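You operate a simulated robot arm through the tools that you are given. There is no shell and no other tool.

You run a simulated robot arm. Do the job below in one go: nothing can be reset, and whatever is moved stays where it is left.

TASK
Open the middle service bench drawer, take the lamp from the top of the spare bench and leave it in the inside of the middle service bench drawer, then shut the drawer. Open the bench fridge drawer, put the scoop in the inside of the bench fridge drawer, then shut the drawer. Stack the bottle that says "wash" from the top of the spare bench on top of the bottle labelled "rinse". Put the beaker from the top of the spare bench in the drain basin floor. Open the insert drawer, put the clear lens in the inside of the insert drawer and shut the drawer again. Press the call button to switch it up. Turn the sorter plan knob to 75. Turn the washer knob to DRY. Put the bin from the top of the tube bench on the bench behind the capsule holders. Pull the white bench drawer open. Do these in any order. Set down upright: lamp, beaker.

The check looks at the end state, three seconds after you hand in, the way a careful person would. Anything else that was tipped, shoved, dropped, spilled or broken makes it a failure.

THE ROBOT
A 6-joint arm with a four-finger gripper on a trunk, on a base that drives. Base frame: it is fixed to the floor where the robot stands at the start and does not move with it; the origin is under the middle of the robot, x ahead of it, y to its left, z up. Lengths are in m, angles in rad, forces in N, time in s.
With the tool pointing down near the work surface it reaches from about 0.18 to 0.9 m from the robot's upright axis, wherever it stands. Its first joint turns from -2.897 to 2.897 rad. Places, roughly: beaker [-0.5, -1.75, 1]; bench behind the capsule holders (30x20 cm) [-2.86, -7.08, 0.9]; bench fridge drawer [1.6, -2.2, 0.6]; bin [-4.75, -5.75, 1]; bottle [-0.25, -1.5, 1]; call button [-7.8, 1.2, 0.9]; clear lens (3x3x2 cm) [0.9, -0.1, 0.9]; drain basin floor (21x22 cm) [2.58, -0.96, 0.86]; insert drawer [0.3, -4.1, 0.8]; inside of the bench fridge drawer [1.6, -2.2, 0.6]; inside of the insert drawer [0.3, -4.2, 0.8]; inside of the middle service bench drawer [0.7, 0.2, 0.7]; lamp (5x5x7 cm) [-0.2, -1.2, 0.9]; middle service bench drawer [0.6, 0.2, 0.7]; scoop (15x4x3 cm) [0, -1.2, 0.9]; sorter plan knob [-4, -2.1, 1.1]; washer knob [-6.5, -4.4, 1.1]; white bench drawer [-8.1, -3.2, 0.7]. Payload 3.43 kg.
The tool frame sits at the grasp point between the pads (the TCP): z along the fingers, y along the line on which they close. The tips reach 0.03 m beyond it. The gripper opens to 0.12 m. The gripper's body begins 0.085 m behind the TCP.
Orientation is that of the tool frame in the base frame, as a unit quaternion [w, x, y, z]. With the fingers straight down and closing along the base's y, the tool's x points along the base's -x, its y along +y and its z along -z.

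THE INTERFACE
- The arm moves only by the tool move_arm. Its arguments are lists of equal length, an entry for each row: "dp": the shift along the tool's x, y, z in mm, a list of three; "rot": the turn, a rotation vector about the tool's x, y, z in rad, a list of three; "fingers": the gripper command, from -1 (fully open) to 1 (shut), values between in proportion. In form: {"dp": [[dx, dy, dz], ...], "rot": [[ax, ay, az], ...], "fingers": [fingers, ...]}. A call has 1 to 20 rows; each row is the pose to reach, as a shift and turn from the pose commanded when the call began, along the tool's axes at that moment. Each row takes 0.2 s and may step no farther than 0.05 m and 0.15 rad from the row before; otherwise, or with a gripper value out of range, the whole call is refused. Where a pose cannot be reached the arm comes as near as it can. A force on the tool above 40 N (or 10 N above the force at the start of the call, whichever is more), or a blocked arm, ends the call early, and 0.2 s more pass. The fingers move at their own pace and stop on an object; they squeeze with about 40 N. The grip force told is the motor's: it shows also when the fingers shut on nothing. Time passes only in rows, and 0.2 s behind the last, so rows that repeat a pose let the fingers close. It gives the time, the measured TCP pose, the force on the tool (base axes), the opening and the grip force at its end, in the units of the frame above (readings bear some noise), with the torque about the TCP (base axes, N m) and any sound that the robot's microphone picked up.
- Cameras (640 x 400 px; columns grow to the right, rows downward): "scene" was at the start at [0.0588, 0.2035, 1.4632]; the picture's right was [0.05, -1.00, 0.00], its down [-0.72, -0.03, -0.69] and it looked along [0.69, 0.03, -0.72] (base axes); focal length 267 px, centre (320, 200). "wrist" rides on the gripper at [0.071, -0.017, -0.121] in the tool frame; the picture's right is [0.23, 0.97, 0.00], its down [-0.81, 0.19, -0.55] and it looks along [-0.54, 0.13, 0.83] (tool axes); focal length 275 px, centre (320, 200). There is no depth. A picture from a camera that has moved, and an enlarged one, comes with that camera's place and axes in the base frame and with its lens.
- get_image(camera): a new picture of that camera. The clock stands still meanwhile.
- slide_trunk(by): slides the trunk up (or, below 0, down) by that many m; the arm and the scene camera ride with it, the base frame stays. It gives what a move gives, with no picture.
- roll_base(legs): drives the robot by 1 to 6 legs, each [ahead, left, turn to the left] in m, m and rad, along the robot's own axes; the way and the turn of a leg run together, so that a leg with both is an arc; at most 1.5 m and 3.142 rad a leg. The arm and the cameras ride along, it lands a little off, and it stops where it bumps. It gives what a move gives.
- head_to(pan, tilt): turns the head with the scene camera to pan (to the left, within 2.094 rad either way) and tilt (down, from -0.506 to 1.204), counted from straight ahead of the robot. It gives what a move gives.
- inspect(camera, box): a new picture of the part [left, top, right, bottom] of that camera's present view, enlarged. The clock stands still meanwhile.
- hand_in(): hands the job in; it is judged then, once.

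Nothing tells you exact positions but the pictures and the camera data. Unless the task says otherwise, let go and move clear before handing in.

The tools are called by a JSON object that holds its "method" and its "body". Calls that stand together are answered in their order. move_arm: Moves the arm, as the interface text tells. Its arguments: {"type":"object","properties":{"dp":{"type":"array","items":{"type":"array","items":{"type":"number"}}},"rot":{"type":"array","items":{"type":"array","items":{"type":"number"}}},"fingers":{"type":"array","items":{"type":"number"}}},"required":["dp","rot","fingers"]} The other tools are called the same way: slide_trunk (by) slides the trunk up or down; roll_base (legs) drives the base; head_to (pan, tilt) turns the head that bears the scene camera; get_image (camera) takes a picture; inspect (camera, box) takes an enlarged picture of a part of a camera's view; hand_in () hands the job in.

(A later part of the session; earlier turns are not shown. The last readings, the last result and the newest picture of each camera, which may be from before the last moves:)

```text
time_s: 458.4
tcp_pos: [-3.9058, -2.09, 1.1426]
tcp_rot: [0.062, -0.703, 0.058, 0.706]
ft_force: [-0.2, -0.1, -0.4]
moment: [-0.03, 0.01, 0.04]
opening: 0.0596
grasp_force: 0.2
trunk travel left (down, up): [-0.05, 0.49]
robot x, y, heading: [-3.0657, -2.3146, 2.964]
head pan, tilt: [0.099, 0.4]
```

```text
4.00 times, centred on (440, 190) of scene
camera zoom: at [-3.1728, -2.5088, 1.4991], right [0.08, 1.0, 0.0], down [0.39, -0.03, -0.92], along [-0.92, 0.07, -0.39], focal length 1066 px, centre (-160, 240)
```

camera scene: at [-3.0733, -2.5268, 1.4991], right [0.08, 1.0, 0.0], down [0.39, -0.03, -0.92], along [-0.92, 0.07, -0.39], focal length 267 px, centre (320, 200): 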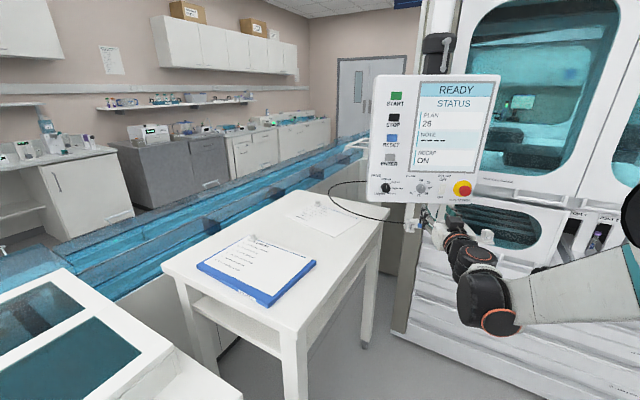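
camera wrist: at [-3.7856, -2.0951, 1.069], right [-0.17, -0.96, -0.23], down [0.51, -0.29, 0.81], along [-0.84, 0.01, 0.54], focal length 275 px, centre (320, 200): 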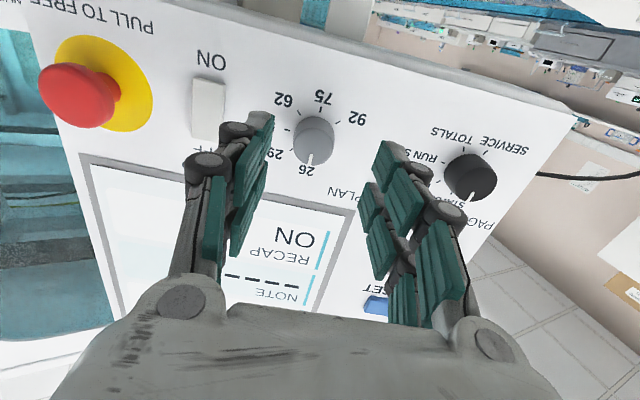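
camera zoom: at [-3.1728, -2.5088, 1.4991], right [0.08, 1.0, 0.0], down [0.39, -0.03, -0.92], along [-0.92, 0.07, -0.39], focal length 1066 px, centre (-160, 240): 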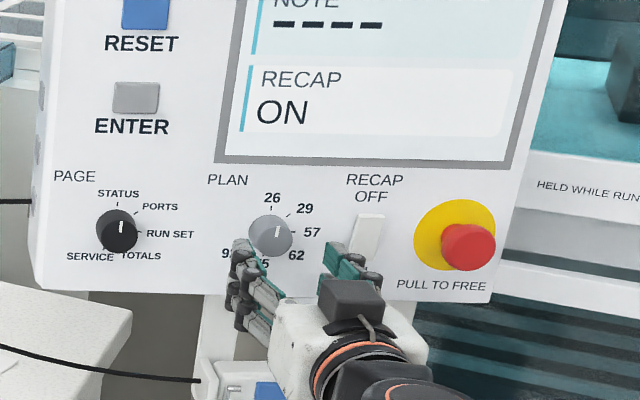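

{"method": "move_arm", "body": {"dp": [[6, -3, 8], [6, -3, 16], [6, -3, 23]], "rot": [[0, 0, 0], [0, 0, 0], [0, 0, 0]], "fingers": [0, 0, 0]}}

{"method": "get_image", "body": {"camera": "wrist"}}

{"method": "inspect", "body": {"camera": "scene", "box": [380, 160, 480, 230]}}

```text
time_s: 459.2
tcp_pos: [-3.9306, -2.0836, 1.135]
tcp_rot: [0.063, -0.703, 0.06, 0.706]
ft_force: [-0.1, 0.2, -0.5]
moment: [0.0, 0.02, 0.01]
opening: 0.06
grasp_force: 0.0
trunk travel left (down, up): [-0.05, 0.49]
robot x, y, heading: [-3.0653, -2.3161, 2.963]
head pan, tilt: [0.099, 0.4]
```

```text
taken
camera wrist: at [-3.8084, -2.0884, 1.0625], right [-0.17, -0.96, -0.23], down [0.51, -0.29, 0.81], along [-0.84, 0.01, 0.54], focal length 275 px, centre (320, 200)
```

wrist: 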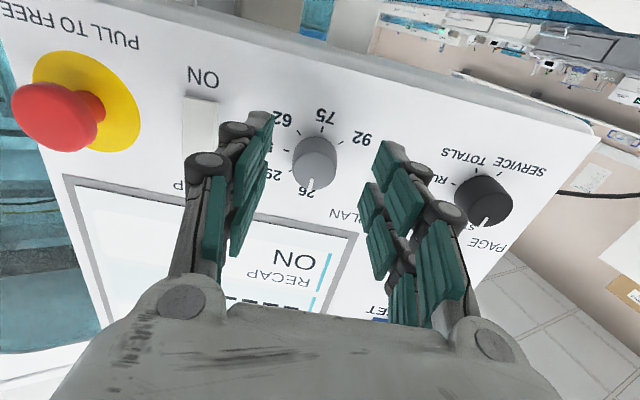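

```text
5.71 times, centred on (430, 195) of scene
camera zoom: at [-3.1728, -2.5088, 1.4991], right [0.08, 1.0, 0.0], down [0.39, -0.03, -0.92], along [-0.92, 0.07, -0.39], focal length 1523 px, centre (-309, 229)
```

zoom: 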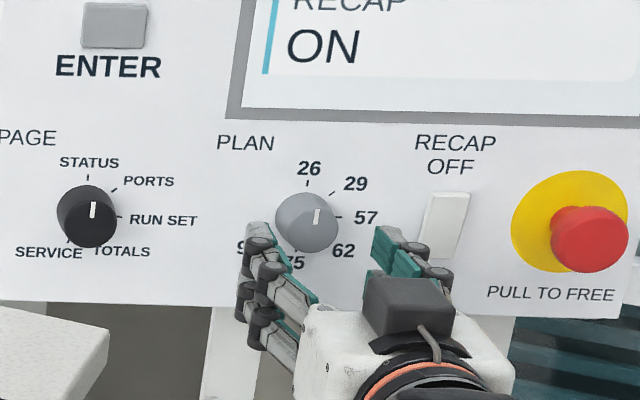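

{"method": "inspect", "body": {"camera": "wrist", "box": [250, 100, 390, 210]}}

```text
3.64 times, centred on (320, 155) of wrist
camera zoom: at [-3.8084, -2.0884, 1.0625], right [-0.17, -0.96, -0.23], down [0.51, -0.29, 0.81], along [-0.84, 0.01, 0.54], focal length 1001 px, centre (320, 364)
```

zoom: 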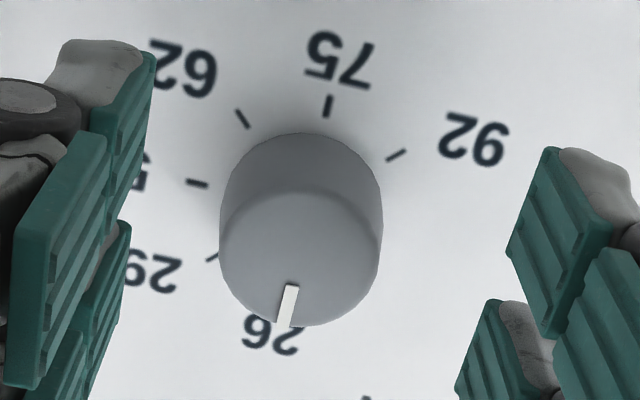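

{"method": "move_arm", "body": {"dp": [[0, -2, 5], [0, -2, 10]], "rot": [[0, 0, 0], [0, 0, 0]], "fingers": [0, 0]}}

{"method": "inspect", "body": {"camera": "wrist", "box": [240, 100, 400, 230]}}

```text
time_s: 459.8
tcp_pos: [-3.9411, -2.0799, 1.1363]
tcp_rot: [0.062, -0.704, 0.059, 0.706]
ft_force: [-0.4, 0.1, 0.2]
moment: [0.01, 0.0, -0.02]
opening: 0.0602
grasp_force: 0.1
trunk travel left (down, up): [-0.05, 0.49]
robot x, y, heading: [-3.0616, -2.3212, 2.963]
head pan, tilt: [0.099, 0.4]
```

```text
3.08 times, centred on (320, 165) of wrist
camera zoom: at [-3.8188, -2.085, 1.0625], right [-0.17, -0.96, -0.23], down [0.51, -0.29, 0.81], along [-0.84, 0.01, 0.54], focal length 847 px, centre (320, 308)
```

zoom: 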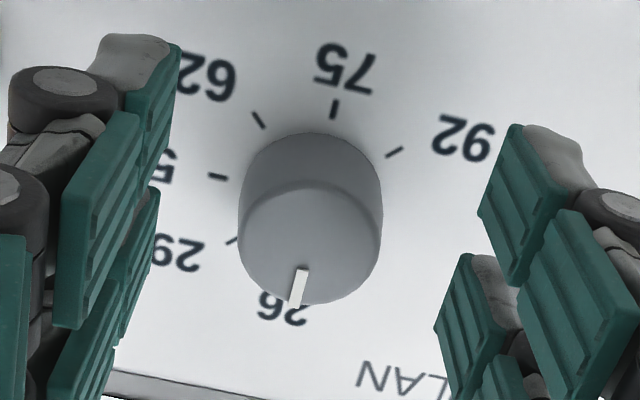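

{"method": "move_arm", "body": {"dp": [[-5, 1, 5], [-5, 1, 10]], "rot": [[0, 0, 0], [0, 0, 0]], "fingers": [0, 0]}}

{"method": "get_image", "body": {"camera": "wrist"}}

```text
time_s: 460.4
tcp_pos: [-3.9498, -2.0797, 1.1398]
tcp_rot: [0.062, -0.704, 0.059, 0.705]
ft_force: [0.6, 0.0, 0.1]
moment: [-0.01, -0.03, 0.01]
opening: 0.06
grasp_force: 0.0
trunk travel left (down, up): [-0.05, 0.49]
robot x, y, heading: [-3.0657, -2.3133, 2.964]
head pan, tilt: [0.099, 0.4]
```

```text
taken
camera wrist: at [-3.8287, -2.0848, 1.068], right [-0.17, -0.96, -0.23], down [0.51, -0.29, 0.81], along [-0.84, 0.01, 0.54], focal length 275 px, centre (320, 200)
```

wrist: 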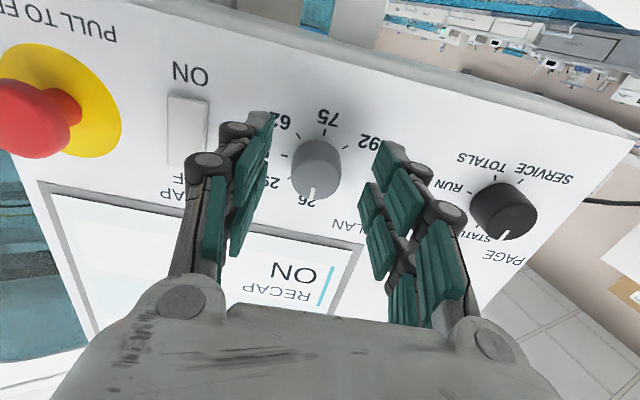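

{"method": "move_arm", "body": {"dp": [[0, -1, 4], [0, -1, 4], [0, -1, 4], [0, -1, 4], [0, -1, 4]], "rot": [[0, 0, 0], [0, 0, 0], [0, 0, 0], [0, 0, 0], [0, 0, 0]], "fingers": [0, 0.3, 0.5, 1, 1]}}

{"method": "get_image", "body": {"camera": "wrist"}}

{"method": "inspect", "body": {"camera": "scene", "box": [360, 140, 500, 240]}}

```text
time_s: 461.6
tcp_pos: [-3.9545, -2.078, 1.1415]
tcp_rot: [0.063, -0.703, 0.059, 0.706]
ft_force: [-1.0, -0.9, 1.4]
moment: [-0.01, 0.02, 0.12]
opening: 0.0299
grasp_force: 45.0
trunk travel left (down, up): [-0.05, 0.49]
robot x, y, heading: [-3.0674, -2.3151, 2.966]
head pan, tilt: [0.099, 0.4]
```

```text
taken
camera wrist: at [-3.8326, -2.0834, 1.0682], right [-0.17, -0.96, -0.23], down [0.51, -0.29, 0.81], along [-0.84, 0.01, 0.54], focal length 275 px, centre (320, 200)
```

wrist: 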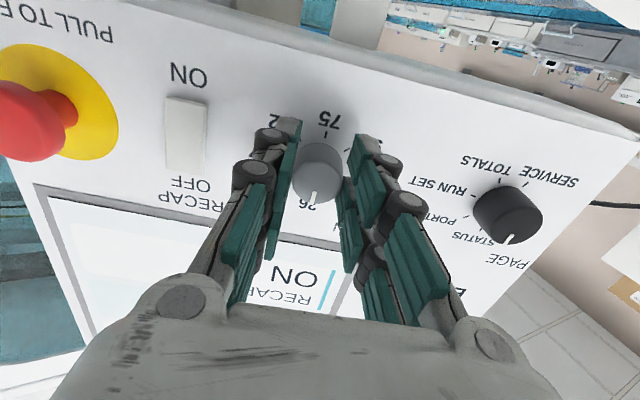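

```text
4.00 times, centred on (430, 190) of scene
camera zoom: at [-3.1728, -2.509, 1.4991], right [0.08, 1.0, 0.0], down [0.39, -0.03, -0.92], along [-0.92, 0.07, -0.39], focal length 1066 px, centre (-120, 240)
```

zoom: 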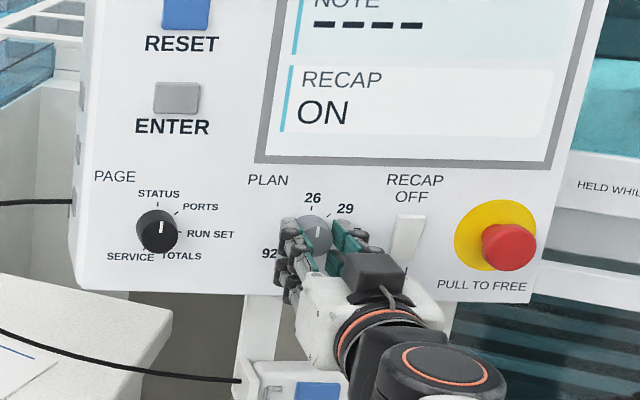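

The knob is gripped (30 mm). I rotate clockwise 45° first and check.

{"method": "move_arm", "body": {"dp": [[0, 0, 0], [0, 0, 0], [0, 0, 0], [0, 0, 0], [0, 0, 0], [0, 0, 0]], "rot": [[0, 0, 0.131], [0, 0, 0.262], [0, 0, 0.393], [0, 0, 0.524], [0, 0, 0.655], [0, 0, 0.785]], "fingers": [1, 1, 1, 1, 1, 1]}}

{"method": "inspect", "body": {"camera": "scene", "box": [360, 70, 510, 240]}}

{"method": "get_image", "body": {"camera": "wrist"}}

```text
time_s: 462.9
tcp_pos: [-3.9554, -2.0843, 1.1419]
tcp_rot: [-0.169, -0.649, 0.278, 0.688]
ft_force: [-1.5, -2.5, 11.7]
moment: [0.02, -0.29, 1.01]
opening: 0.0302
grasp_force: 44.6
trunk travel left (down, up): [-0.05, 0.49]
robot x, y, heading: [-3.064, -2.3169, 2.964]
head pan, tilt: [0.099, 0.4]
stopped in row 6: the force on the tool passed its limit at 42 N (the readings are from after the stop); the commanded pose is now the measured one
```

```text
2.35 times, centred on (435, 155) of scene
camera zoom: at [-3.1718, -2.51, 1.499], right [0.08, 1.0, 0.0], down [0.39, -0.03, -0.92], along [-0.92, 0.07, -0.39], focal length 627 px, centre (49, 306)
```

zoom: 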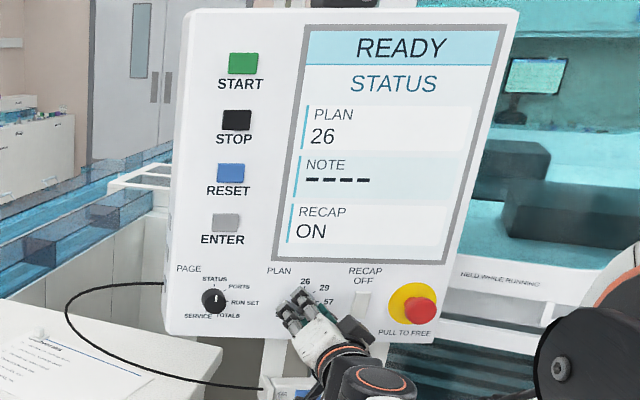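

```text
taken
camera wrist: at [-3.8408, -2.1323, 1.0735], right [-0.15, -0.9, 0.4], down [0.6, 0.24, 0.76], along [-0.78, 0.35, 0.51], focal length 275 px, centre (320, 200)
```

wrist: 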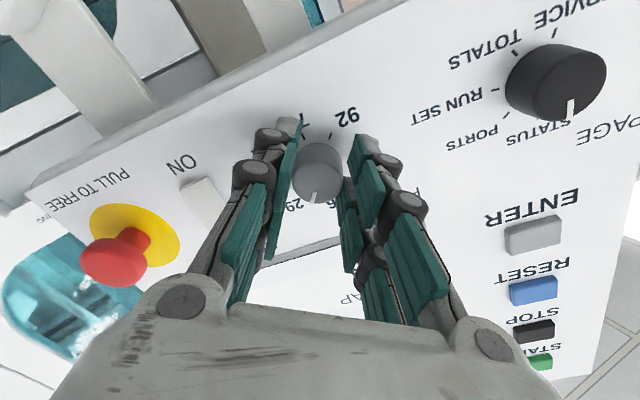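

The display still shows 26 (knob part-way); the sideways push tells me the knob centre is ~1 cm above my grip axis. I release, recentre higher and slightly deeper, and regrip.

{"method": "move_arm", "body": {"dp": [[0, 0, 0], [0, 0, 0], [-3, 0, 0], [-6, 0.5, 0], [-9, 1, 0], [-11.6, 1.2, 0], [-11.6, 1.2, 0], [-11.6, 1.2, 0]], "rot": [[0, 0, 0], [0, 0, 0], [0, 0, -0.13], [0, 0, -0.26], [0, 0, -0.39], [0, 0, -0.52], [0, 0, -0.646], [0, 0, -0.646]], "fingers": [0.3, 0, 0, 0, 0, 0, 0, 0]}}

{"method": "inspect", "body": {"camera": "wrist", "box": [240, 80, 400, 230]}}

{"method": "inspect", "body": {"camera": "scene", "box": [390, 160, 470, 230]}}

```text
time_s: 464.6
tcp_pos: [-3.9527, -2.0757, 1.15]
tcp_rot: [0.059, -0.703, 0.058, 0.706]
ft_force: [-0.4, 0.3, 0.4]
moment: [-0.05, 0.05, 0.02]
opening: 0.0603
grasp_force: 0.0
trunk travel left (down, up): [-0.05, 0.49]
robot x, y, heading: [-3.064, -2.3166, 2.966]
head pan, tilt: [0.099, 0.4]
```

```text
2.67 times, centred on (320, 155) of wrist
camera zoom: at [-3.8325, -2.0795, 1.0785], right [-0.16, -0.96, -0.23], down [0.52, -0.28, 0.81], along [-0.84, 0.01, 0.54], focal length 734 px, centre (320, 320)
```

zoom: 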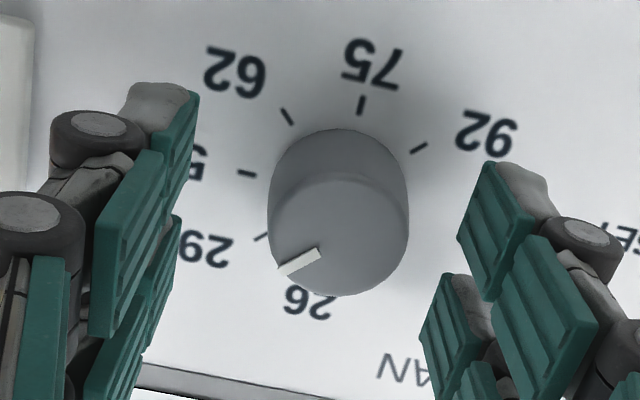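

```text
5.71 times, centred on (430, 195) of scene
camera zoom: at [-3.1728, -2.509, 1.4991], right [0.08, 1.0, 0.0], down [0.39, -0.03, -0.92], along [-0.92, 0.07, -0.39], focal length 1523 px, centre (-309, 229)
```

zoom: 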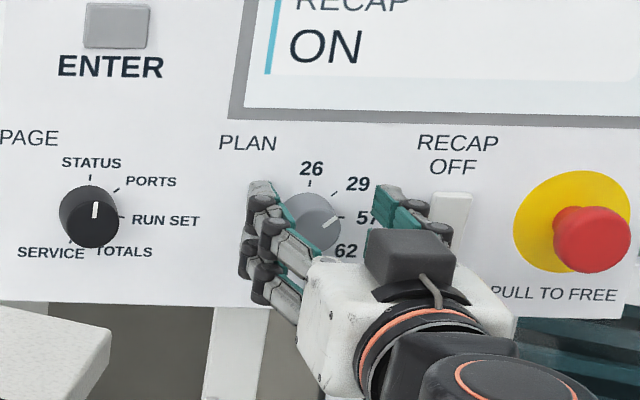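

{"method": "move_arm", "body": {"dp": [[0, 4, 6], [0, 4, 12], [0, 4, 12]], "rot": [[0, 0, 0], [0, 0, 0], [0, 0, 0]], "fingers": [0, 0, 0]}}

{"method": "inspect", "body": {"camera": "wrist", "box": [240, 80, 400, 230]}}

```text
time_s: 465.4
tcp_pos: [-3.9669, -2.077, 1.151]
tcp_rot: [0.059, -0.703, 0.059, 0.706]
ft_force: [3.9, 0.7, -1.1]
moment: [0.01, -0.11, 0.16]
opening: 0.0604
grasp_force: 0.0
trunk travel left (down, up): [-0.05, 0.49]
robot x, y, heading: [-3.0641, -2.3156, 2.961]
head pan, tilt: [0.099, 0.4]
```

```text
2.67 times, centred on (320, 155) of wrist
camera zoom: at [-3.8447, -2.0816, 1.0782], right [-0.16, -0.96, -0.23], down [0.52, -0.28, 0.81], along [-0.84, 0.01, 0.54], focal length 734 px, centre (320, 320)
```

zoom: 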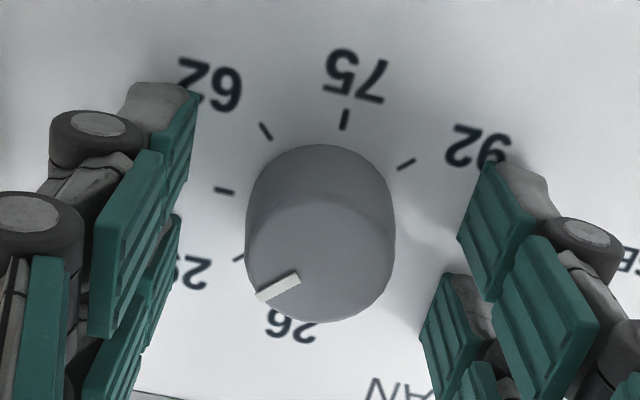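

{"method": "move_arm", "body": {"dp": [[0, 0, -2], [0, 0, -2], [0, 0, -2], [0, 0, -2], [0, 0, -2]], "rot": [[0, 0, 0], [0, 0, 0], [0, 0, 0], [0, 0, 0], [0, 0, 0]], "fingers": [0.2, 0.5, 1, 1, 1]}}

{"method": "get_image", "body": {"camera": "wrist"}}

```text
time_s: 466.6
tcp_pos: [-3.9629, -2.0767, 1.1498]
tcp_rot: [0.059, -0.703, 0.059, 0.706]
ft_force: [-1.9, 0.3, 3.0]
moment: [0.02, 0.07, 0.07]
opening: 0.0302
grasp_force: 44.9
trunk travel left (down, up): [-0.05, 0.49]
robot x, y, heading: [-3.0595, -2.3143, 2.969]
head pan, tilt: [0.099, 0.4]
```

```text
taken
camera wrist: at [-3.8429, -2.0813, 1.078], right [-0.16, -0.96, -0.23], down [0.52, -0.28, 0.81], along [-0.84, 0.01, 0.54], focal length 275 px, centre (320, 200)
```

wrist: 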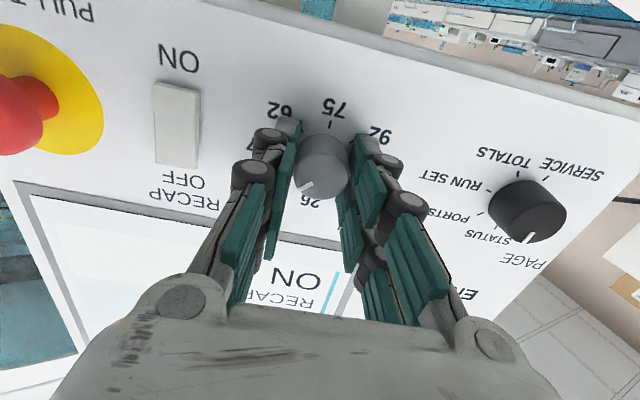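

{"method": "move_arm", "body": {"dp": [[0, 0, 0], [0, 0, 0], [0, 0, 0], [0, 0, 0]], "rot": [[0, 0, 0.1], [0, 0, 0.2], [0, 0, 0.3], [0, 0, 0.4]], "fingers": [1, 1, 1, 1]}}

{"method": "inspect", "body": {"camera": "scene", "box": [360, 70, 510, 240]}}

```text
time_s: 467.6
tcp_pos: [-3.9635, -2.0748, 1.1503]
tcp_rot: [-0.083, -0.677, 0.198, 0.703]
ft_force: [4.4, 2.7, -5.2]
moment: [-0.02, -0.24, -0.02]
opening: 0.0304
grasp_force: 45.1
trunk travel left (down, up): [-0.05, 0.49]
robot x, y, heading: [-3.0631, -2.3133, 2.964]
head pan, tilt: [0.099, 0.4]
```

```text
2.35 times, centred on (435, 155) of scene
camera zoom: at [-3.1729, -2.5085, 1.4991], right [0.08, 1.0, 0.0], down [0.39, -0.03, -0.92], along [-0.92, 0.07, -0.39], focal length 627 px, centre (49, 306)
```

zoom: 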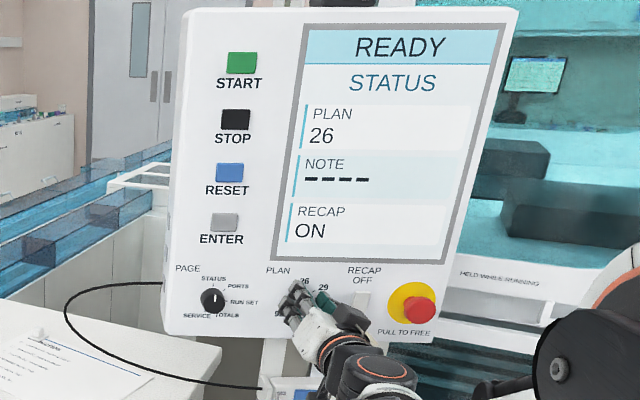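

{"method": "move_arm", "body": {"dp": [[0, 0, 0], [0, 0, 0], [0, 0, 0], [0, 0, 0], [0, 0, 0], [0, 0, 0]], "rot": [[0, 0, 0.1], [0, 0, 0.2], [0, 0, 0.3], [0, 0, 0.4], [0, 0, 0.5], [0, 0, 0.6]], "fingers": [1, 1, 1, 1, 1, 1]}}

{"method": "get_image", "body": {"camera": "wrist"}}

{"method": "inspect", "body": {"camera": "scene", "box": [360, 70, 510, 240]}}

```text
time_s: 469.0
tcp_pos: [-3.9642, -2.0748, 1.1496]
tcp_rot: [-0.273, -0.598, 0.376, 0.653]
ft_force: [2.3, 2.1, -12.2]
moment: [-0.04, -0.42, 0.0]
opening: 0.0303
grasp_force: 44.7
trunk travel left (down, up): [-0.05, 0.49]
robot x, y, heading: [-3.0608, -2.3132, 2.969]
head pan, tilt: [0.099, 0.4]
stopped in row 6: the force on the tool passed its limit at 42 N (the readings are from after the stop); the commanded pose is now the measured one
```

```text
taken
camera wrist: at [-3.8535, -2.1442, 1.0934], right [-0.12, -0.74, 0.66], down [0.64, 0.45, 0.62], along [-0.76, 0.5, 0.42], focal length 275 px, centre (320, 200)
```

wrist: 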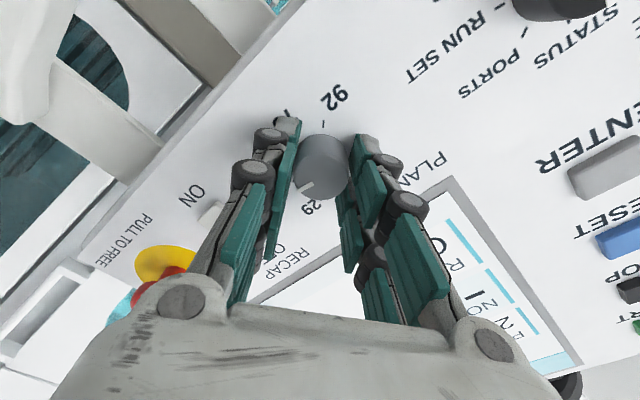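

```text
2.35 times, centred on (435, 155) of scene
camera zoom: at [-3.174, -2.5084, 1.4992], right [0.08, 1.0, 0.0], down [0.39, -0.03, -0.92], along [-0.92, 0.07, -0.39], focal length 627 px, centre (49, 306)
```

zoom: 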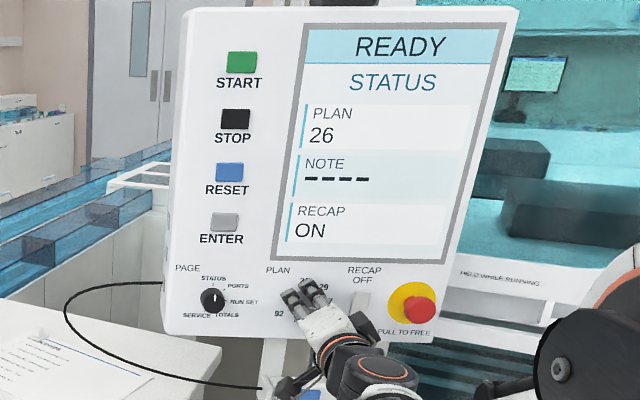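

{"method": "move_arm", "body": {"dp": [[0, 0, 0], [1.5, -1.3, 0], [1.5, -1.3, 0], [1.5, -1.3, 0], [1.5, -1.3, 0], [1.5, -1.3, 0], [1.5, -1.3, 0], [1.5, -1.3, 0], [1.5, -1.3, 0], [1.5, -1.3, 0]], "rot": [[0, 0, 0], [0, 0, 0], [0, 0, 0], [0, 0, 0], [0, 0, 0], [0, 0, 0.1], [0, 0, 0.2], [0, 0, 0.3], [0, 0, 0.4], [0, 0, 0.5]], "fingers": [0.35, 0.35, 0.35, 1, 1, 1, 1, 1, 1, 1]}}

{"method": "get_image", "body": {"camera": "wrist"}}

{"method": "inspect", "body": {"camera": "scene", "box": [360, 70, 510, 240]}}

```text
time_s: 471.2
tcp_pos: [-3.9639, -2.0762, 1.1481]
tcp_rot: [-0.427, -0.485, 0.513, 0.566]
ft_force: [2.3, -1.3, -10.6]
moment: [-0.03, -0.29, -0.18]
opening: 0.0303
grasp_force: 44.9
trunk travel left (down, up): [-0.05, 0.49]
robot x, y, heading: [-3.0616, -2.3132, 2.961]
head pan, tilt: [0.099, 0.4]
```

```text
taken
camera wrist: at [-3.8566, -2.1656, 1.122], right [-0.05, -0.33, 0.94], down [0.68, 0.68, 0.28], along [-0.73, 0.65, 0.19], focal length 275 px, centre (320, 200)
```

wrist: 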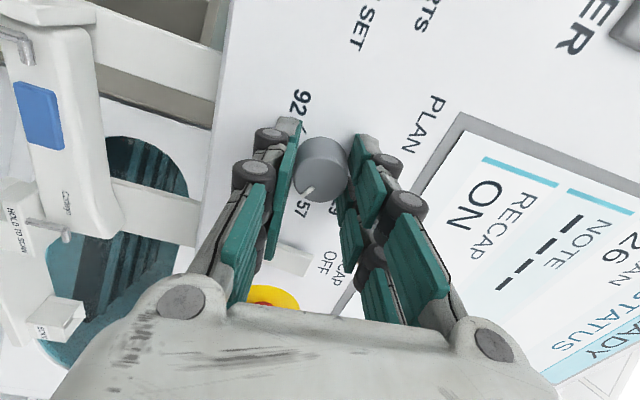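

```text
2.35 times, centred on (435, 155) of scene
camera zoom: at [-3.1735, -2.5088, 1.499], right [0.08, 1.0, 0.0], down [0.39, -0.03, -0.92], along [-0.92, 0.07, -0.39], focal length 627 px, centre (49, 306)
```

zoom: 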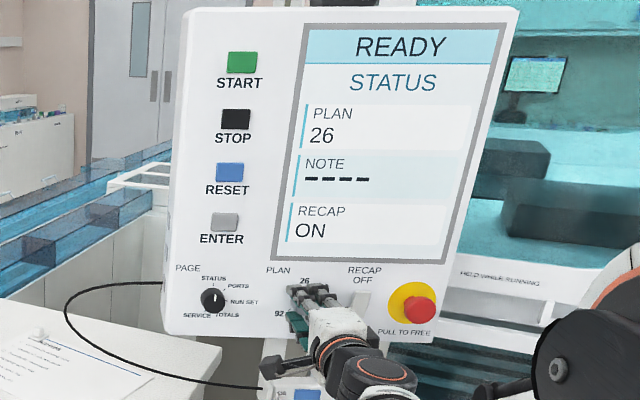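

{"method": "move_arm", "body": {"dp": [[0, 0, 0], [0, -2, 0], [0, -2, 0], [0, -2, 0], [0, -2, 0], [0, -2, 0], [0, -2, 0], [0, -2, 0], [0, -2, 0], [0, -2, 0], [0, -2, 0]], "rot": [[0, 0, 0], [0, 0, 0], [0, 0, 0], [0, 0, 0], [0, 0, 0], [0, 0, 0.1], [0, 0, 0.2], [0, 0, 0.3], [0, 0, 0.4], [0, 0, 0.5], [0, 0, 0.6]], "fingers": [0.35, 0.35, 0.35, 1, 1, 1, 1, 1, 1, 1, 1]}}

{"method": "get_image", "body": {"camera": "wrist"}}

{"method": "inspect", "body": {"camera": "scene", "box": [360, 70, 510, 240]}}

```text
time_s: 473.6
tcp_pos: [-3.9634, -2.0772, 1.1467]
tcp_rot: [-0.575, -0.312, 0.632, 0.415]
ft_force: [-19.7, -2.1, 31.3]
moment: [0.17, 0.72, 0.0]
opening: 0.0294
grasp_force: 45.2
trunk travel left (down, up): [-0.05, 0.49]
robot x, y, heading: [-3.0605, -2.3155, 2.968]
head pan, tilt: [0.099, 0.4]
```

```text
taken
camera wrist: at [-3.8558, -2.1681, 1.1648], right [0.05, 0.25, 0.97], down [0.68, 0.7, -0.21], along [-0.73, 0.67, -0.14], focal length 275 px, centre (320, 200)
```

wrist: 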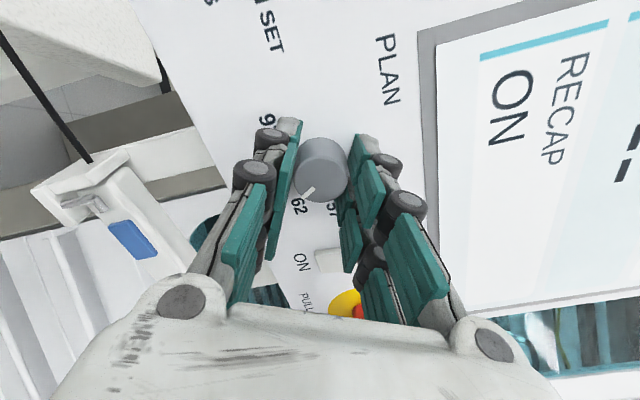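

```text
2.35 times, centred on (435, 155) of scene
camera zoom: at [-3.1717, -2.5101, 1.4992], right [0.08, 1.0, 0.0], down [0.39, -0.03, -0.92], along [-0.92, 0.07, -0.39], focal length 627 px, centre (49, 306)
```

zoom: 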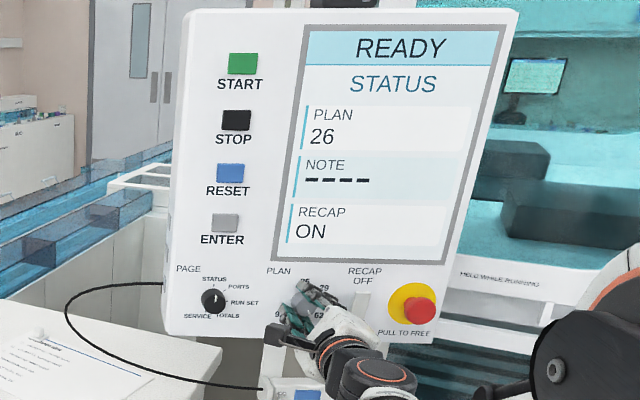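

{"method": "move_arm", "body": {"dp": [[0, 0, 0], [1.2, 2, 0], [1.2, 2, 0], [1.2, 2, 0], [1.2, 2, 0], [1.2, 2, 0], [1.2, 2, 0], [1.2, 2, 0], [1.2, 2, 0], [1.2, 2, 0], [1.2, 2, 0]], "rot": [[0, 0, 0], [0, 0, 0], [0, 0, 0], [0, 0, 0], [0, 0, 0], [0, 0, 0.1], [0, 0, 0.2], [0, 0, 0.3], [0, 0, 0.4], [0, 0, 0.5], [0, 0, 0.6]], "fingers": [0.35, 0.35, 0.35, 1, 1, 1, 1, 1, 1, 1, 1]}}

{"method": "get_image", "body": {"camera": "wrist"}}

{"method": "inspect", "body": {"camera": "wrist", "box": [240, 90, 400, 250]}}

```text
time_s: 475.7
tcp_pos: [-3.9643, -2.077, 1.1474]
tcp_rot: [-0.649, -0.171, 0.685, 0.283]
ft_force: [4.4, -2.9, -8.7]
moment: [-0.06, -0.43, -0.02]
opening: 0.0293
grasp_force: 45.1
trunk travel left (down, up): [-0.05, 0.49]
robot x, y, heading: [-3.0626, -2.3198, 2.968]
head pan, tilt: [0.099, 0.4]
stopped in row 10: the force on the tool passed its limit at 48 N (the readings are from after the stop); the commanded pose is now the measured one
```

```text
taken
camera wrist: at [-3.8538, -2.1544, 1.1934], right [0.11, 0.62, 0.77], down [0.65, 0.55, -0.53], along [-0.75, 0.56, -0.35], focal length 275 px, centre (320, 200)
```

wrist: 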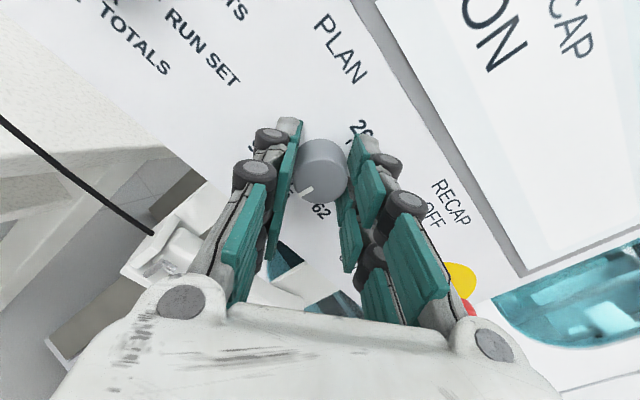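

```text
2.50 times, centred on (320, 170) of wrist
camera zoom: at [-3.8538, -2.1544, 1.1934], right [0.11, 0.62, 0.77], down [0.65, 0.55, -0.53], along [-0.75, 0.56, -0.35], focal length 688 px, centre (320, 275)
```

zoom: 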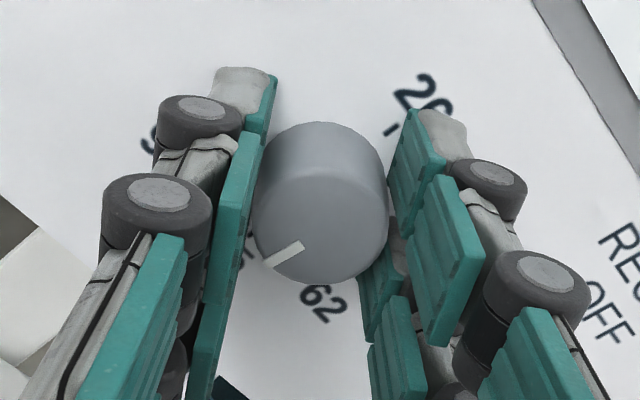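

{"method": "move_arm", "body": {"dp": [[0, 0, 0], [0, 0, 0], [0, 0, 0], [0, 0, -20], [0, 0, -60], [0, 0, -100]], "rot": [[0, 0, 0], [0, 0, 0], [0, 0, 0], [0, 0, 0], [0, 0, 0], [0, 0, 0]], "fingers": [0.3, 0, -0.2, -0.2, -0.2, -0.2]}}

{"method": "inspect", "body": {"camera": "scene", "box": [360, 70, 510, 240]}}

{"method": "inspect", "body": {"camera": "scene", "box": [400, 170, 460, 220]}}

{"method": "get_image", "body": {"camera": "wrist"}}

```text
time_s: 477.1
tcp_pos: [-3.863, -2.0954, 1.1505]
tcp_rot: [-0.65, -0.17, 0.685, 0.282]
ft_force: [0.8, 0.0, 0.2]
moment: [0.0, 0.02, -0.01]
opening: 0.0722
grasp_force: 0.1
trunk travel left (down, up): [-0.05, 0.49]
robot x, y, heading: [-3.0667, -2.3179, 2.967]
head pan, tilt: [0.099, 0.4]
```

```text
2.35 times, centred on (435, 155) of scene
camera zoom: at [-3.1723, -2.5091, 1.4992], right [0.08, 1.0, 0.0], down [0.39, -0.03, -0.92], along [-0.92, 0.07, -0.39], focal length 627 px, centre (49, 306)
```

zoom: 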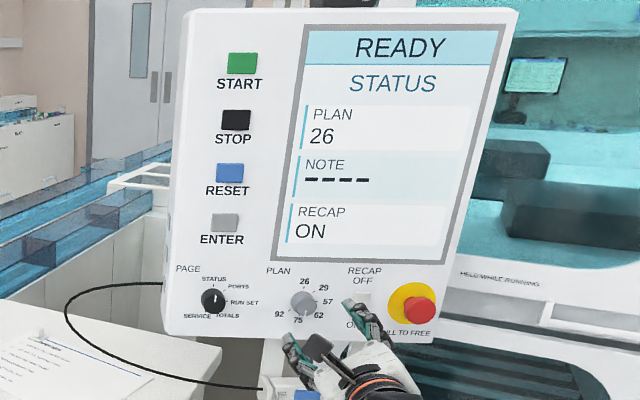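

```text
8.00 times, centred on (430, 195) of scene
camera zoom: at [-3.1723, -2.5091, 1.4992], right [0.08, 1.0, 0.0], down [0.39, -0.03, -0.92], along [-0.92, 0.07, -0.39], focal length 2133 px, centre (-560, 240)
```

zoom: 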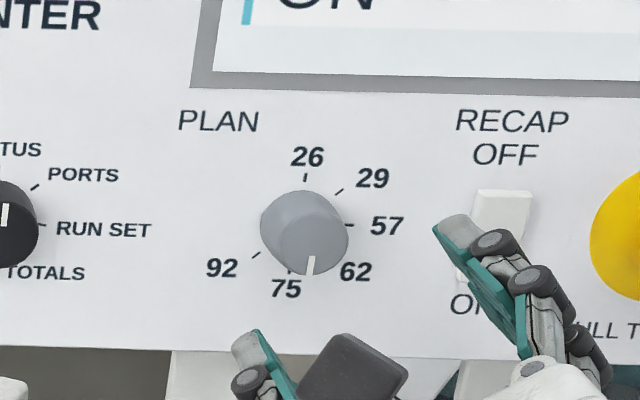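

```text
taken
camera wrist: at [-3.7536, -2.1722, 1.1953], right [0.11, 0.62, 0.77], down [0.65, 0.55, -0.53], along [-0.75, 0.56, -0.35], focal length 275 px, centre (320, 200)
```

wrist: 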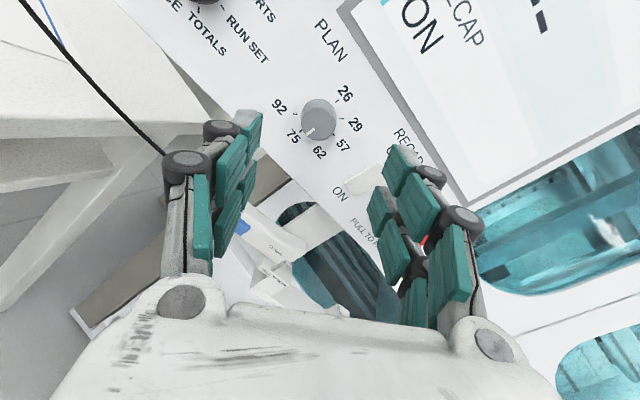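

{"method": "inspect", "body": {"camera": "wrist", "box": [260, 70, 380, 170]}}

```text
4.00 times, centred on (320, 120) of wrist
camera zoom: at [-3.7536, -2.1722, 1.1953], right [0.11, 0.62, 0.77], down [0.65, 0.55, -0.53], along [-0.75, 0.56, -0.35], focal length 1101 px, centre (320, 520)
```

zoom: 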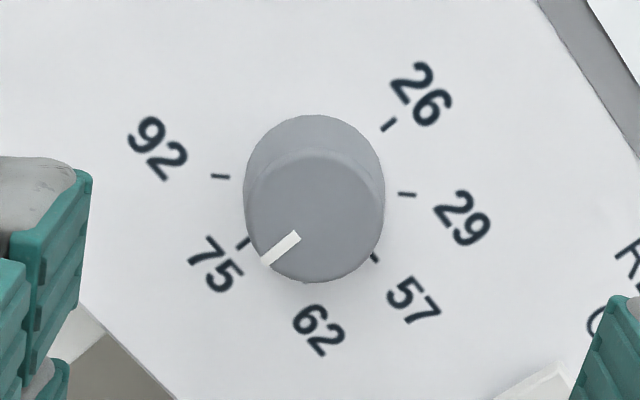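

The knob now points at 75. I back away, unroll the wrist, and fold the arm down again.

{"method": "roll_base", "body": {"legs": [[-0.3, 0, 0]]}}

{"method": "move_arm", "body": {"dp": [[0, 0, 0], [0, 0, 0], [0, 0, 0], [0, 0, 0], [0, 0, 0], [0, 0, 0], [0, 0, 0], [0, 0, 0], [0, 0, 0], [0, 0, 0], [0, 0, 0], [0, 0, 0], [0, 0, 0], [0, 0, 0], [0, 0, 0], [0, 0, 0], [0, 0, 0], [0, 0, 0]], "rot": [[0, 0, -0.138], [0, 0, -0.277], [0, 0, -0.415], [0, 0, -0.553], [0, 0, -0.691], [0, 0, -0.83], [0, 0, -0.968], [0, 0, -1.106], [0, 0, -1.245], [0, 0, -1.383], [0, 0, -1.521], [0, 0, -1.659], [0, 0, -1.798], [0, 0, -1.936], [0, 0, -2.074], [0, 0, -2.213], [0, 0, -2.351], [0, 0, -2.489]], "fingers": [-0.2, -0.2, -0.2, -0.2, -0.2, -0.2, -0.2, -0.2, -0.2, -0.2, -0.2, -0.2, -0.2, -0.2, -0.2, -0.2, -0.2, -0.2]}}

{"method": "move_arm", "body": {"dp": [[-10, 0, -20], [-20, 0, -40], [-30, 0, -60], [-40, 0, -80], [-50, 0, -100], [-60, 0, -120], [-70, 0, -140], [-80, 0, -160], [-90, 0, -180], [-100, 0, -200], [-110, 0, -220]], "rot": [[0, 0.1428, 0], [0, 0.2856, 0], [0, 0.4284, 0], [0, 0.5712, 0], [0, 0.714, 0], [0, 0.8568, 0], [0, 0.9996, 0], [0, 1.1424, 0], [0, 1.2852, 0], [0, 1.428, 0], [0, 1.5708, 0]], "fingers": [-0.2, -0.2, -0.2, -0.2, -0.2, -0.2, -0.2, -0.2, -0.2, -0.2, -0.2]}}

{"method": "inspect", "body": {"camera": "scene", "box": [340, 80, 480, 230]}}

```text
time_s: 479.2
tcp_pos: [-3.5713, -2.1469, 1.151]
tcp_rot: [-0.65, -0.17, 0.685, 0.282]
ft_force: [-0.9, 0.2, 0.4]
moment: [0.0, 0.01, 0.01]
opening: 0.0721
grasp_force: 0.0
trunk travel left (down, up): [-0.05, 0.49]
robot x, y, heading: [-2.7677, -2.3711, 2.965]
head pan, tilt: [0.099, 0.4]
```

```text
time_s: 483.0
tcp_pos: [-3.5702, -2.1474, 1.15]
tcp_rot: [0.06, -0.703, 0.057, 0.706]
ft_force: [0.6, 0.5, 0.5]
moment: [0.02, -0.01, -0.01]
opening: 0.0721
grasp_force: 0.2
trunk travel left (down, up): [-0.05, 0.49]
robot x, y, heading: [-2.7694, -2.3703, 2.961]
head pan, tilt: [0.099, 0.4]
```

```text
time_s: 485.4
tcp_pos: [-3.3526, -2.183, 1.2594]
tcp_rot: [-0.001, 0.996, -0.084, 0.0]
ft_force: [-0.6, -0.4, -1.0]
moment: [0.03, 0.03, 0.0]
opening: 0.0722
grasp_force: 0.1
trunk travel left (down, up): [-0.05, 0.49]
robot x, y, heading: [-2.7669, -2.3659, 2.966]
head pan, tilt: [0.099, 0.4]
```

```text
2.67 times, centred on (410, 155) of scene
camera zoom: at [-2.8787, -2.5617, 1.4991], right [0.08, 1.0, 0.0], down [0.39, -0.03, -0.92], along [-0.92, 0.07, -0.39], focal length 711 px, centre (80, 320)
```

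zoom: 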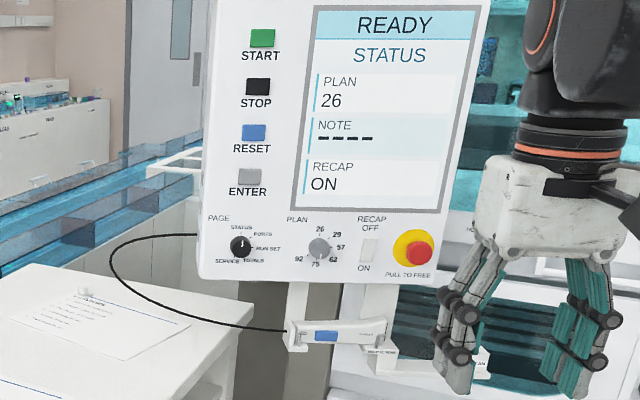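

{"method": "roll_base", "body": {"legs": [[0, 0, 1.37], [0, 0, 1.367], [1.4, 0, 0], [1.35, 0, 0]]}}

{"method": "roll_base", "body": {"legs": [[0, 0, -1.571]]}}

{"method": "head_to", "body": {"pan": 0.0, "tilt": 0.35}}

{"method": "get_image", "body": {"camera": "scene"}}

```text
time_s: 505.3
tcp_pos: [-0.0378, -4.2881, 1.2594]
tcp_rot: [0.002, 0.287, 0.958, -0.002]
ft_force: [-0.3, -0.4, -0.1]
moment: [0.0, -0.03, 0.02]
opening: 0.0717
grasp_force: 0.0
trunk travel left (down, up): [-0.05, 0.49]
robot x, y, heading: [-0.4981, -3.8854, -0.592]
head pan, tilt: [0.099, 0.4]
```

```text
time_s: 509.6
tcp_pos: [-0.9137, -4.332, 1.2603]
tcp_rot: [0.0, 0.886, 0.463, -0.002]
ft_force: [0.1, 0.9, 0.8]
moment: [0.01, 0.05, 0.0]
opening: 0.0719
grasp_force: 0.0
trunk travel left (down, up): [-0.05, 0.49]
robot x, y, heading: [-0.4985, -3.8841, -2.187]
head pan, tilt: [0.099, 0.4]
```

```text
time_s: 510.3
tcp_pos: [-0.9125, -4.3334, 1.2588]
tcp_rot: [0.0, 0.886, 0.463, -0.002]
ft_force: [-0.5, -0.6, -0.2]
moment: [0.0, -0.02, 0.0]
opening: 0.0722
grasp_force: 0.0
trunk travel left (down, up): [-0.05, 0.49]
robot x, y, heading: [-0.4984, -3.8829, -2.194]
head pan, tilt: [0.0, 0.351]
```

```text
taken
camera scene: at [-0.3785, -4.0591, 1.5037], right [-0.82, 0.58, 0.0], down [0.2, 0.28, -0.94], along [-0.54, -0.77, -0.34], focal length 267 px, centre (320, 200)
```

scene: 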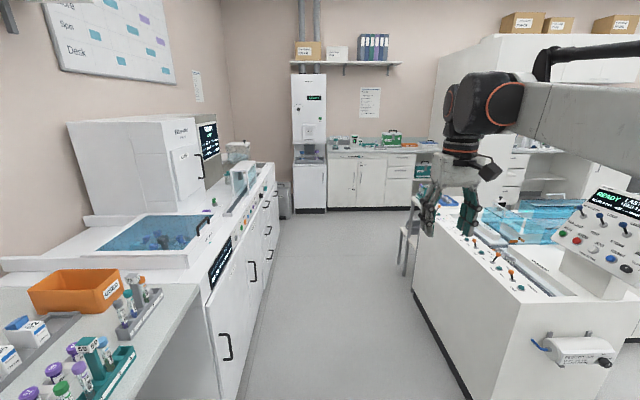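

{"method": "roll_base", "body": {"legs": [[0, 0, 0.04], [1.4, 0, 0], [1.3, 0.03, 0]]}}

{"method": "get_image", "body": {"camera": "scene"}}

{"method": "head_to", "body": {"pan": -0.9, "tilt": 0.35}}

{"method": "get_image", "body": {"camera": "scene"}}

```text
time_s: 523.6
tcp_pos: [-2.2655, -6.6207, 1.2598]
tcp_rot: [0.0, 0.874, 0.487, -0.002]
ft_force: [-0.5, 0.0, -0.2]
moment: [-0.01, -0.04, -0.02]
opening: 0.0721
grasp_force: 0.1
trunk travel left (down, up): [-0.05, 0.49]
robot x, y, heading: [-1.8761, -6.1519, -2.137]
head pan, tilt: [0.0, 0.351]
```

```text
taken
camera scene: at [-1.7456, -6.32, 1.5037], right [-0.84, 0.54, 0.0], down [0.18, 0.29, -0.94], along [-0.5, -0.79, -0.34], focal length 267 px, centre (320, 200)
```

scene: 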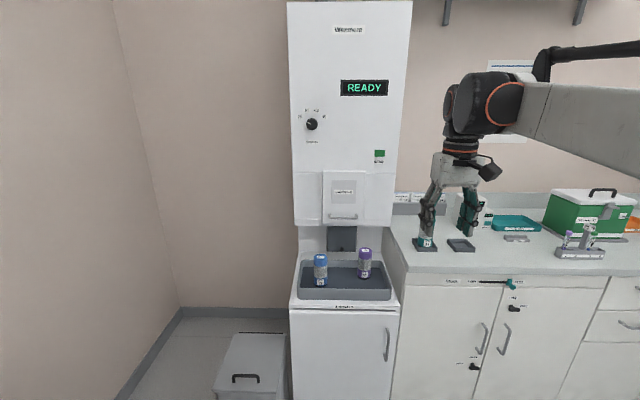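

```text
time_s: 524.8
tcp_pos: [-2.2657, -6.6211, 1.2603]
tcp_rot: [0.001, 0.874, 0.486, -0.002]
ft_force: [0.6, 0.8, 0.4]
moment: [0.0, -0.02, 0.03]
opening: 0.0721
grasp_force: 0.1
trunk travel left (down, up): [-0.05, 0.49]
robot x, y, heading: [-1.871, -6.149, -2.137]
head pan, tilt: [-0.901, 0.351]
```

```text
taken
camera scene: at [-1.7883, -6.2512, 1.5037], right [-0.11, 0.99, 0.0], down [0.34, 0.04, -0.94], along [-0.93, -0.1, -0.34], focal length 267 px, centre (320, 200)
```

scene: 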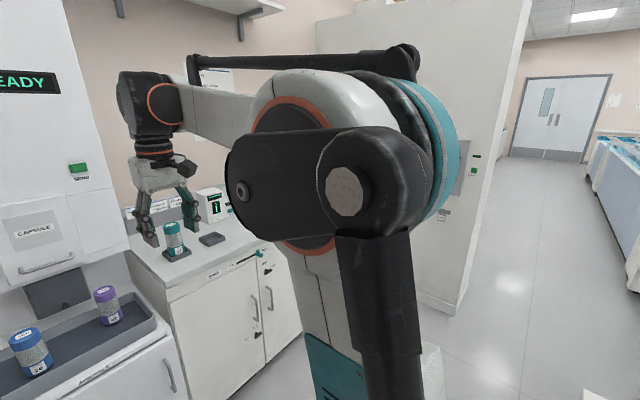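

{"method": "head_to", "body": {"pan": 0.1, "tilt": 0.6}}

{"method": "inspect", "body": {"camera": "scene", "box": [340, 60, 640, 260]}}

{"method": "get_image", "body": {"camera": "wrist"}}

```text
time_s: 526.0
tcp_pos: [-2.2659, -6.6212, 1.2596]
tcp_rot: [0.001, 0.873, 0.487, -0.002]
ft_force: [0.3, -0.7, 0.0]
moment: [0.01, -0.02, -0.01]
opening: 0.072
grasp_force: 0.0
trunk travel left (down, up): [-0.05, 0.49]
robot x, y, heading: [-1.872, -6.1512, -2.139]
head pan, tilt: [0.099, 0.6]
```

```text
2.00 times, centred on (490, 160) of scene
camera zoom: at [-1.7354, -6.3203, 1.4809], right [-0.89, 0.45, 0.0], down [0.25, 0.5, -0.83], along [-0.37, -0.74, -0.56], focal length 533 px, centre (-20, 280)
```

zoom: 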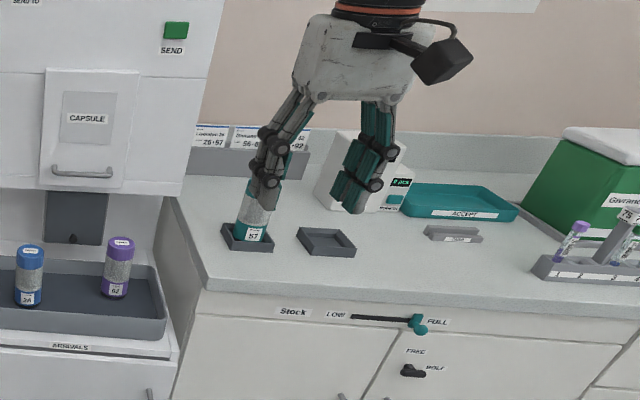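

```text
taken
camera wrist: at [-2.2416, -6.5529, 1.3792], right [0.95, -0.32, 0.0], down [-0.26, -0.79, 0.56], along [-0.18, -0.53, -0.83], focal length 275 px, centre (320, 200)
```

wrist: 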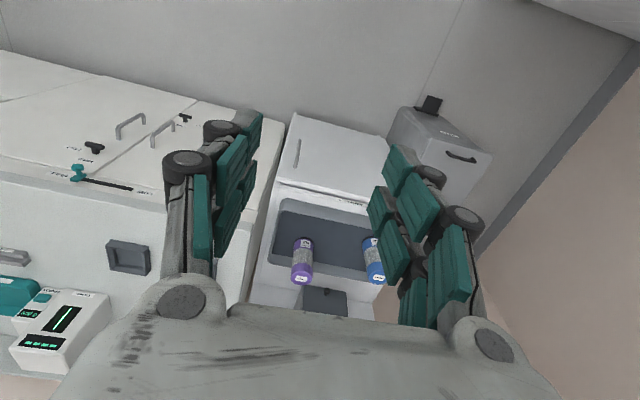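

{"method": "roll_base", "body": {"legs": [[0, 0, -1.58]]}}

{"method": "head_to", "body": {"pan": 0.0, "tilt": 0.4}}

{"method": "get_image", "body": {"camera": "scene"}}

```text
time_s: 530.3
tcp_pos: [-2.3429, -5.7568, 1.2597]
tcp_rot: [-0.001, 0.961, -0.277, -0.001]
ft_force: [0.1, -0.5, 0.2]
moment: [0.02, 0.02, 0.02]
opening: 0.0721
grasp_force: 0.1
trunk travel left (down, up): [-0.05, 0.49]
robot x, y, heading: [-1.8707, -6.1502, 2.575]
head pan, tilt: [0.099, 0.6]
```

```text
time_s: 531.0
tcp_pos: [-2.3422, -5.7555, 1.2592]
tcp_rot: [-0.001, 0.961, -0.276, -0.001]
ft_force: [0.0, 0.5, 0.3]
moment: [-0.02, -0.01, -0.01]
opening: 0.0722
grasp_force: 0.0
trunk travel left (down, up): [-0.05, 0.49]
robot x, y, heading: [-1.8747, -6.153, 2.569]
head pan, tilt: [0.0, 0.4]
```

```text
taken
camera scene: at [-2.0447, -6.2798, 1.4991], right [0.54, 0.84, 0.0], down [0.33, -0.21, -0.92], along [-0.77, 0.5, -0.39], focal length 267 px, centre (320, 200)
```

scene: 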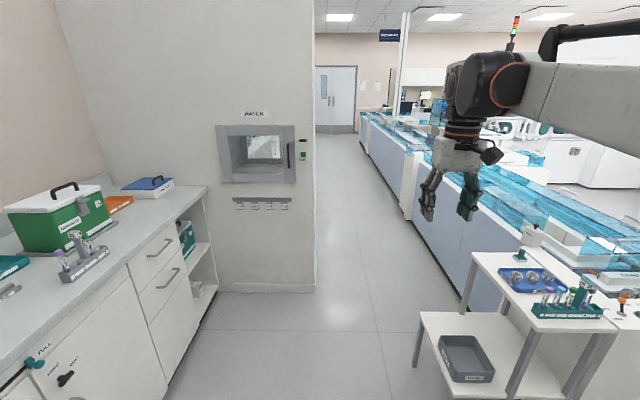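

{"method": "roll_base", "body": {"legs": [[0, -0.055, -0.007], [1.45, 0, 0]]}}

{"method": "get_image", "body": {"camera": "scene"}}

```text
time_s: 538.6
tcp_pos: [-3.5061, -4.9318, 1.2604]
tcp_rot: [-0.001, 0.961, -0.277, -0.002]
ft_force: [-0.3, -0.2, -0.2]
moment: [-0.02, -0.03, -0.02]
opening: 0.0721
grasp_force: 0.0
trunk travel left (down, up): [-0.05, 0.49]
robot x, y, heading: [-3.0364, -5.3314, 2.568]
head pan, tilt: [0.0, 0.4]
```

```text
taken
camera scene: at [-3.2097, -5.4569, 1.4991], right [0.54, 0.84, 0.0], down [0.33, -0.21, -0.92], along [-0.77, 0.5, -0.39], focal length 267 px, centre (320, 200)
```

scene: 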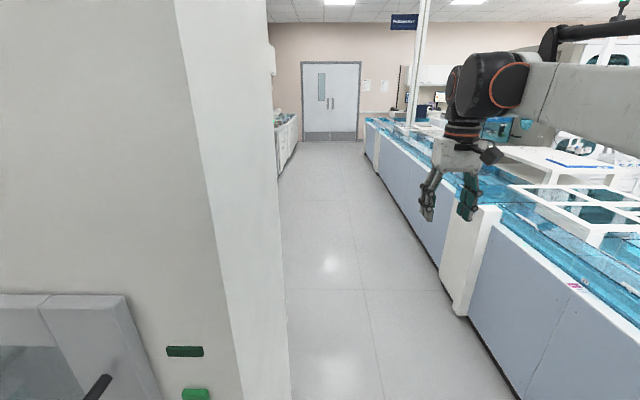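

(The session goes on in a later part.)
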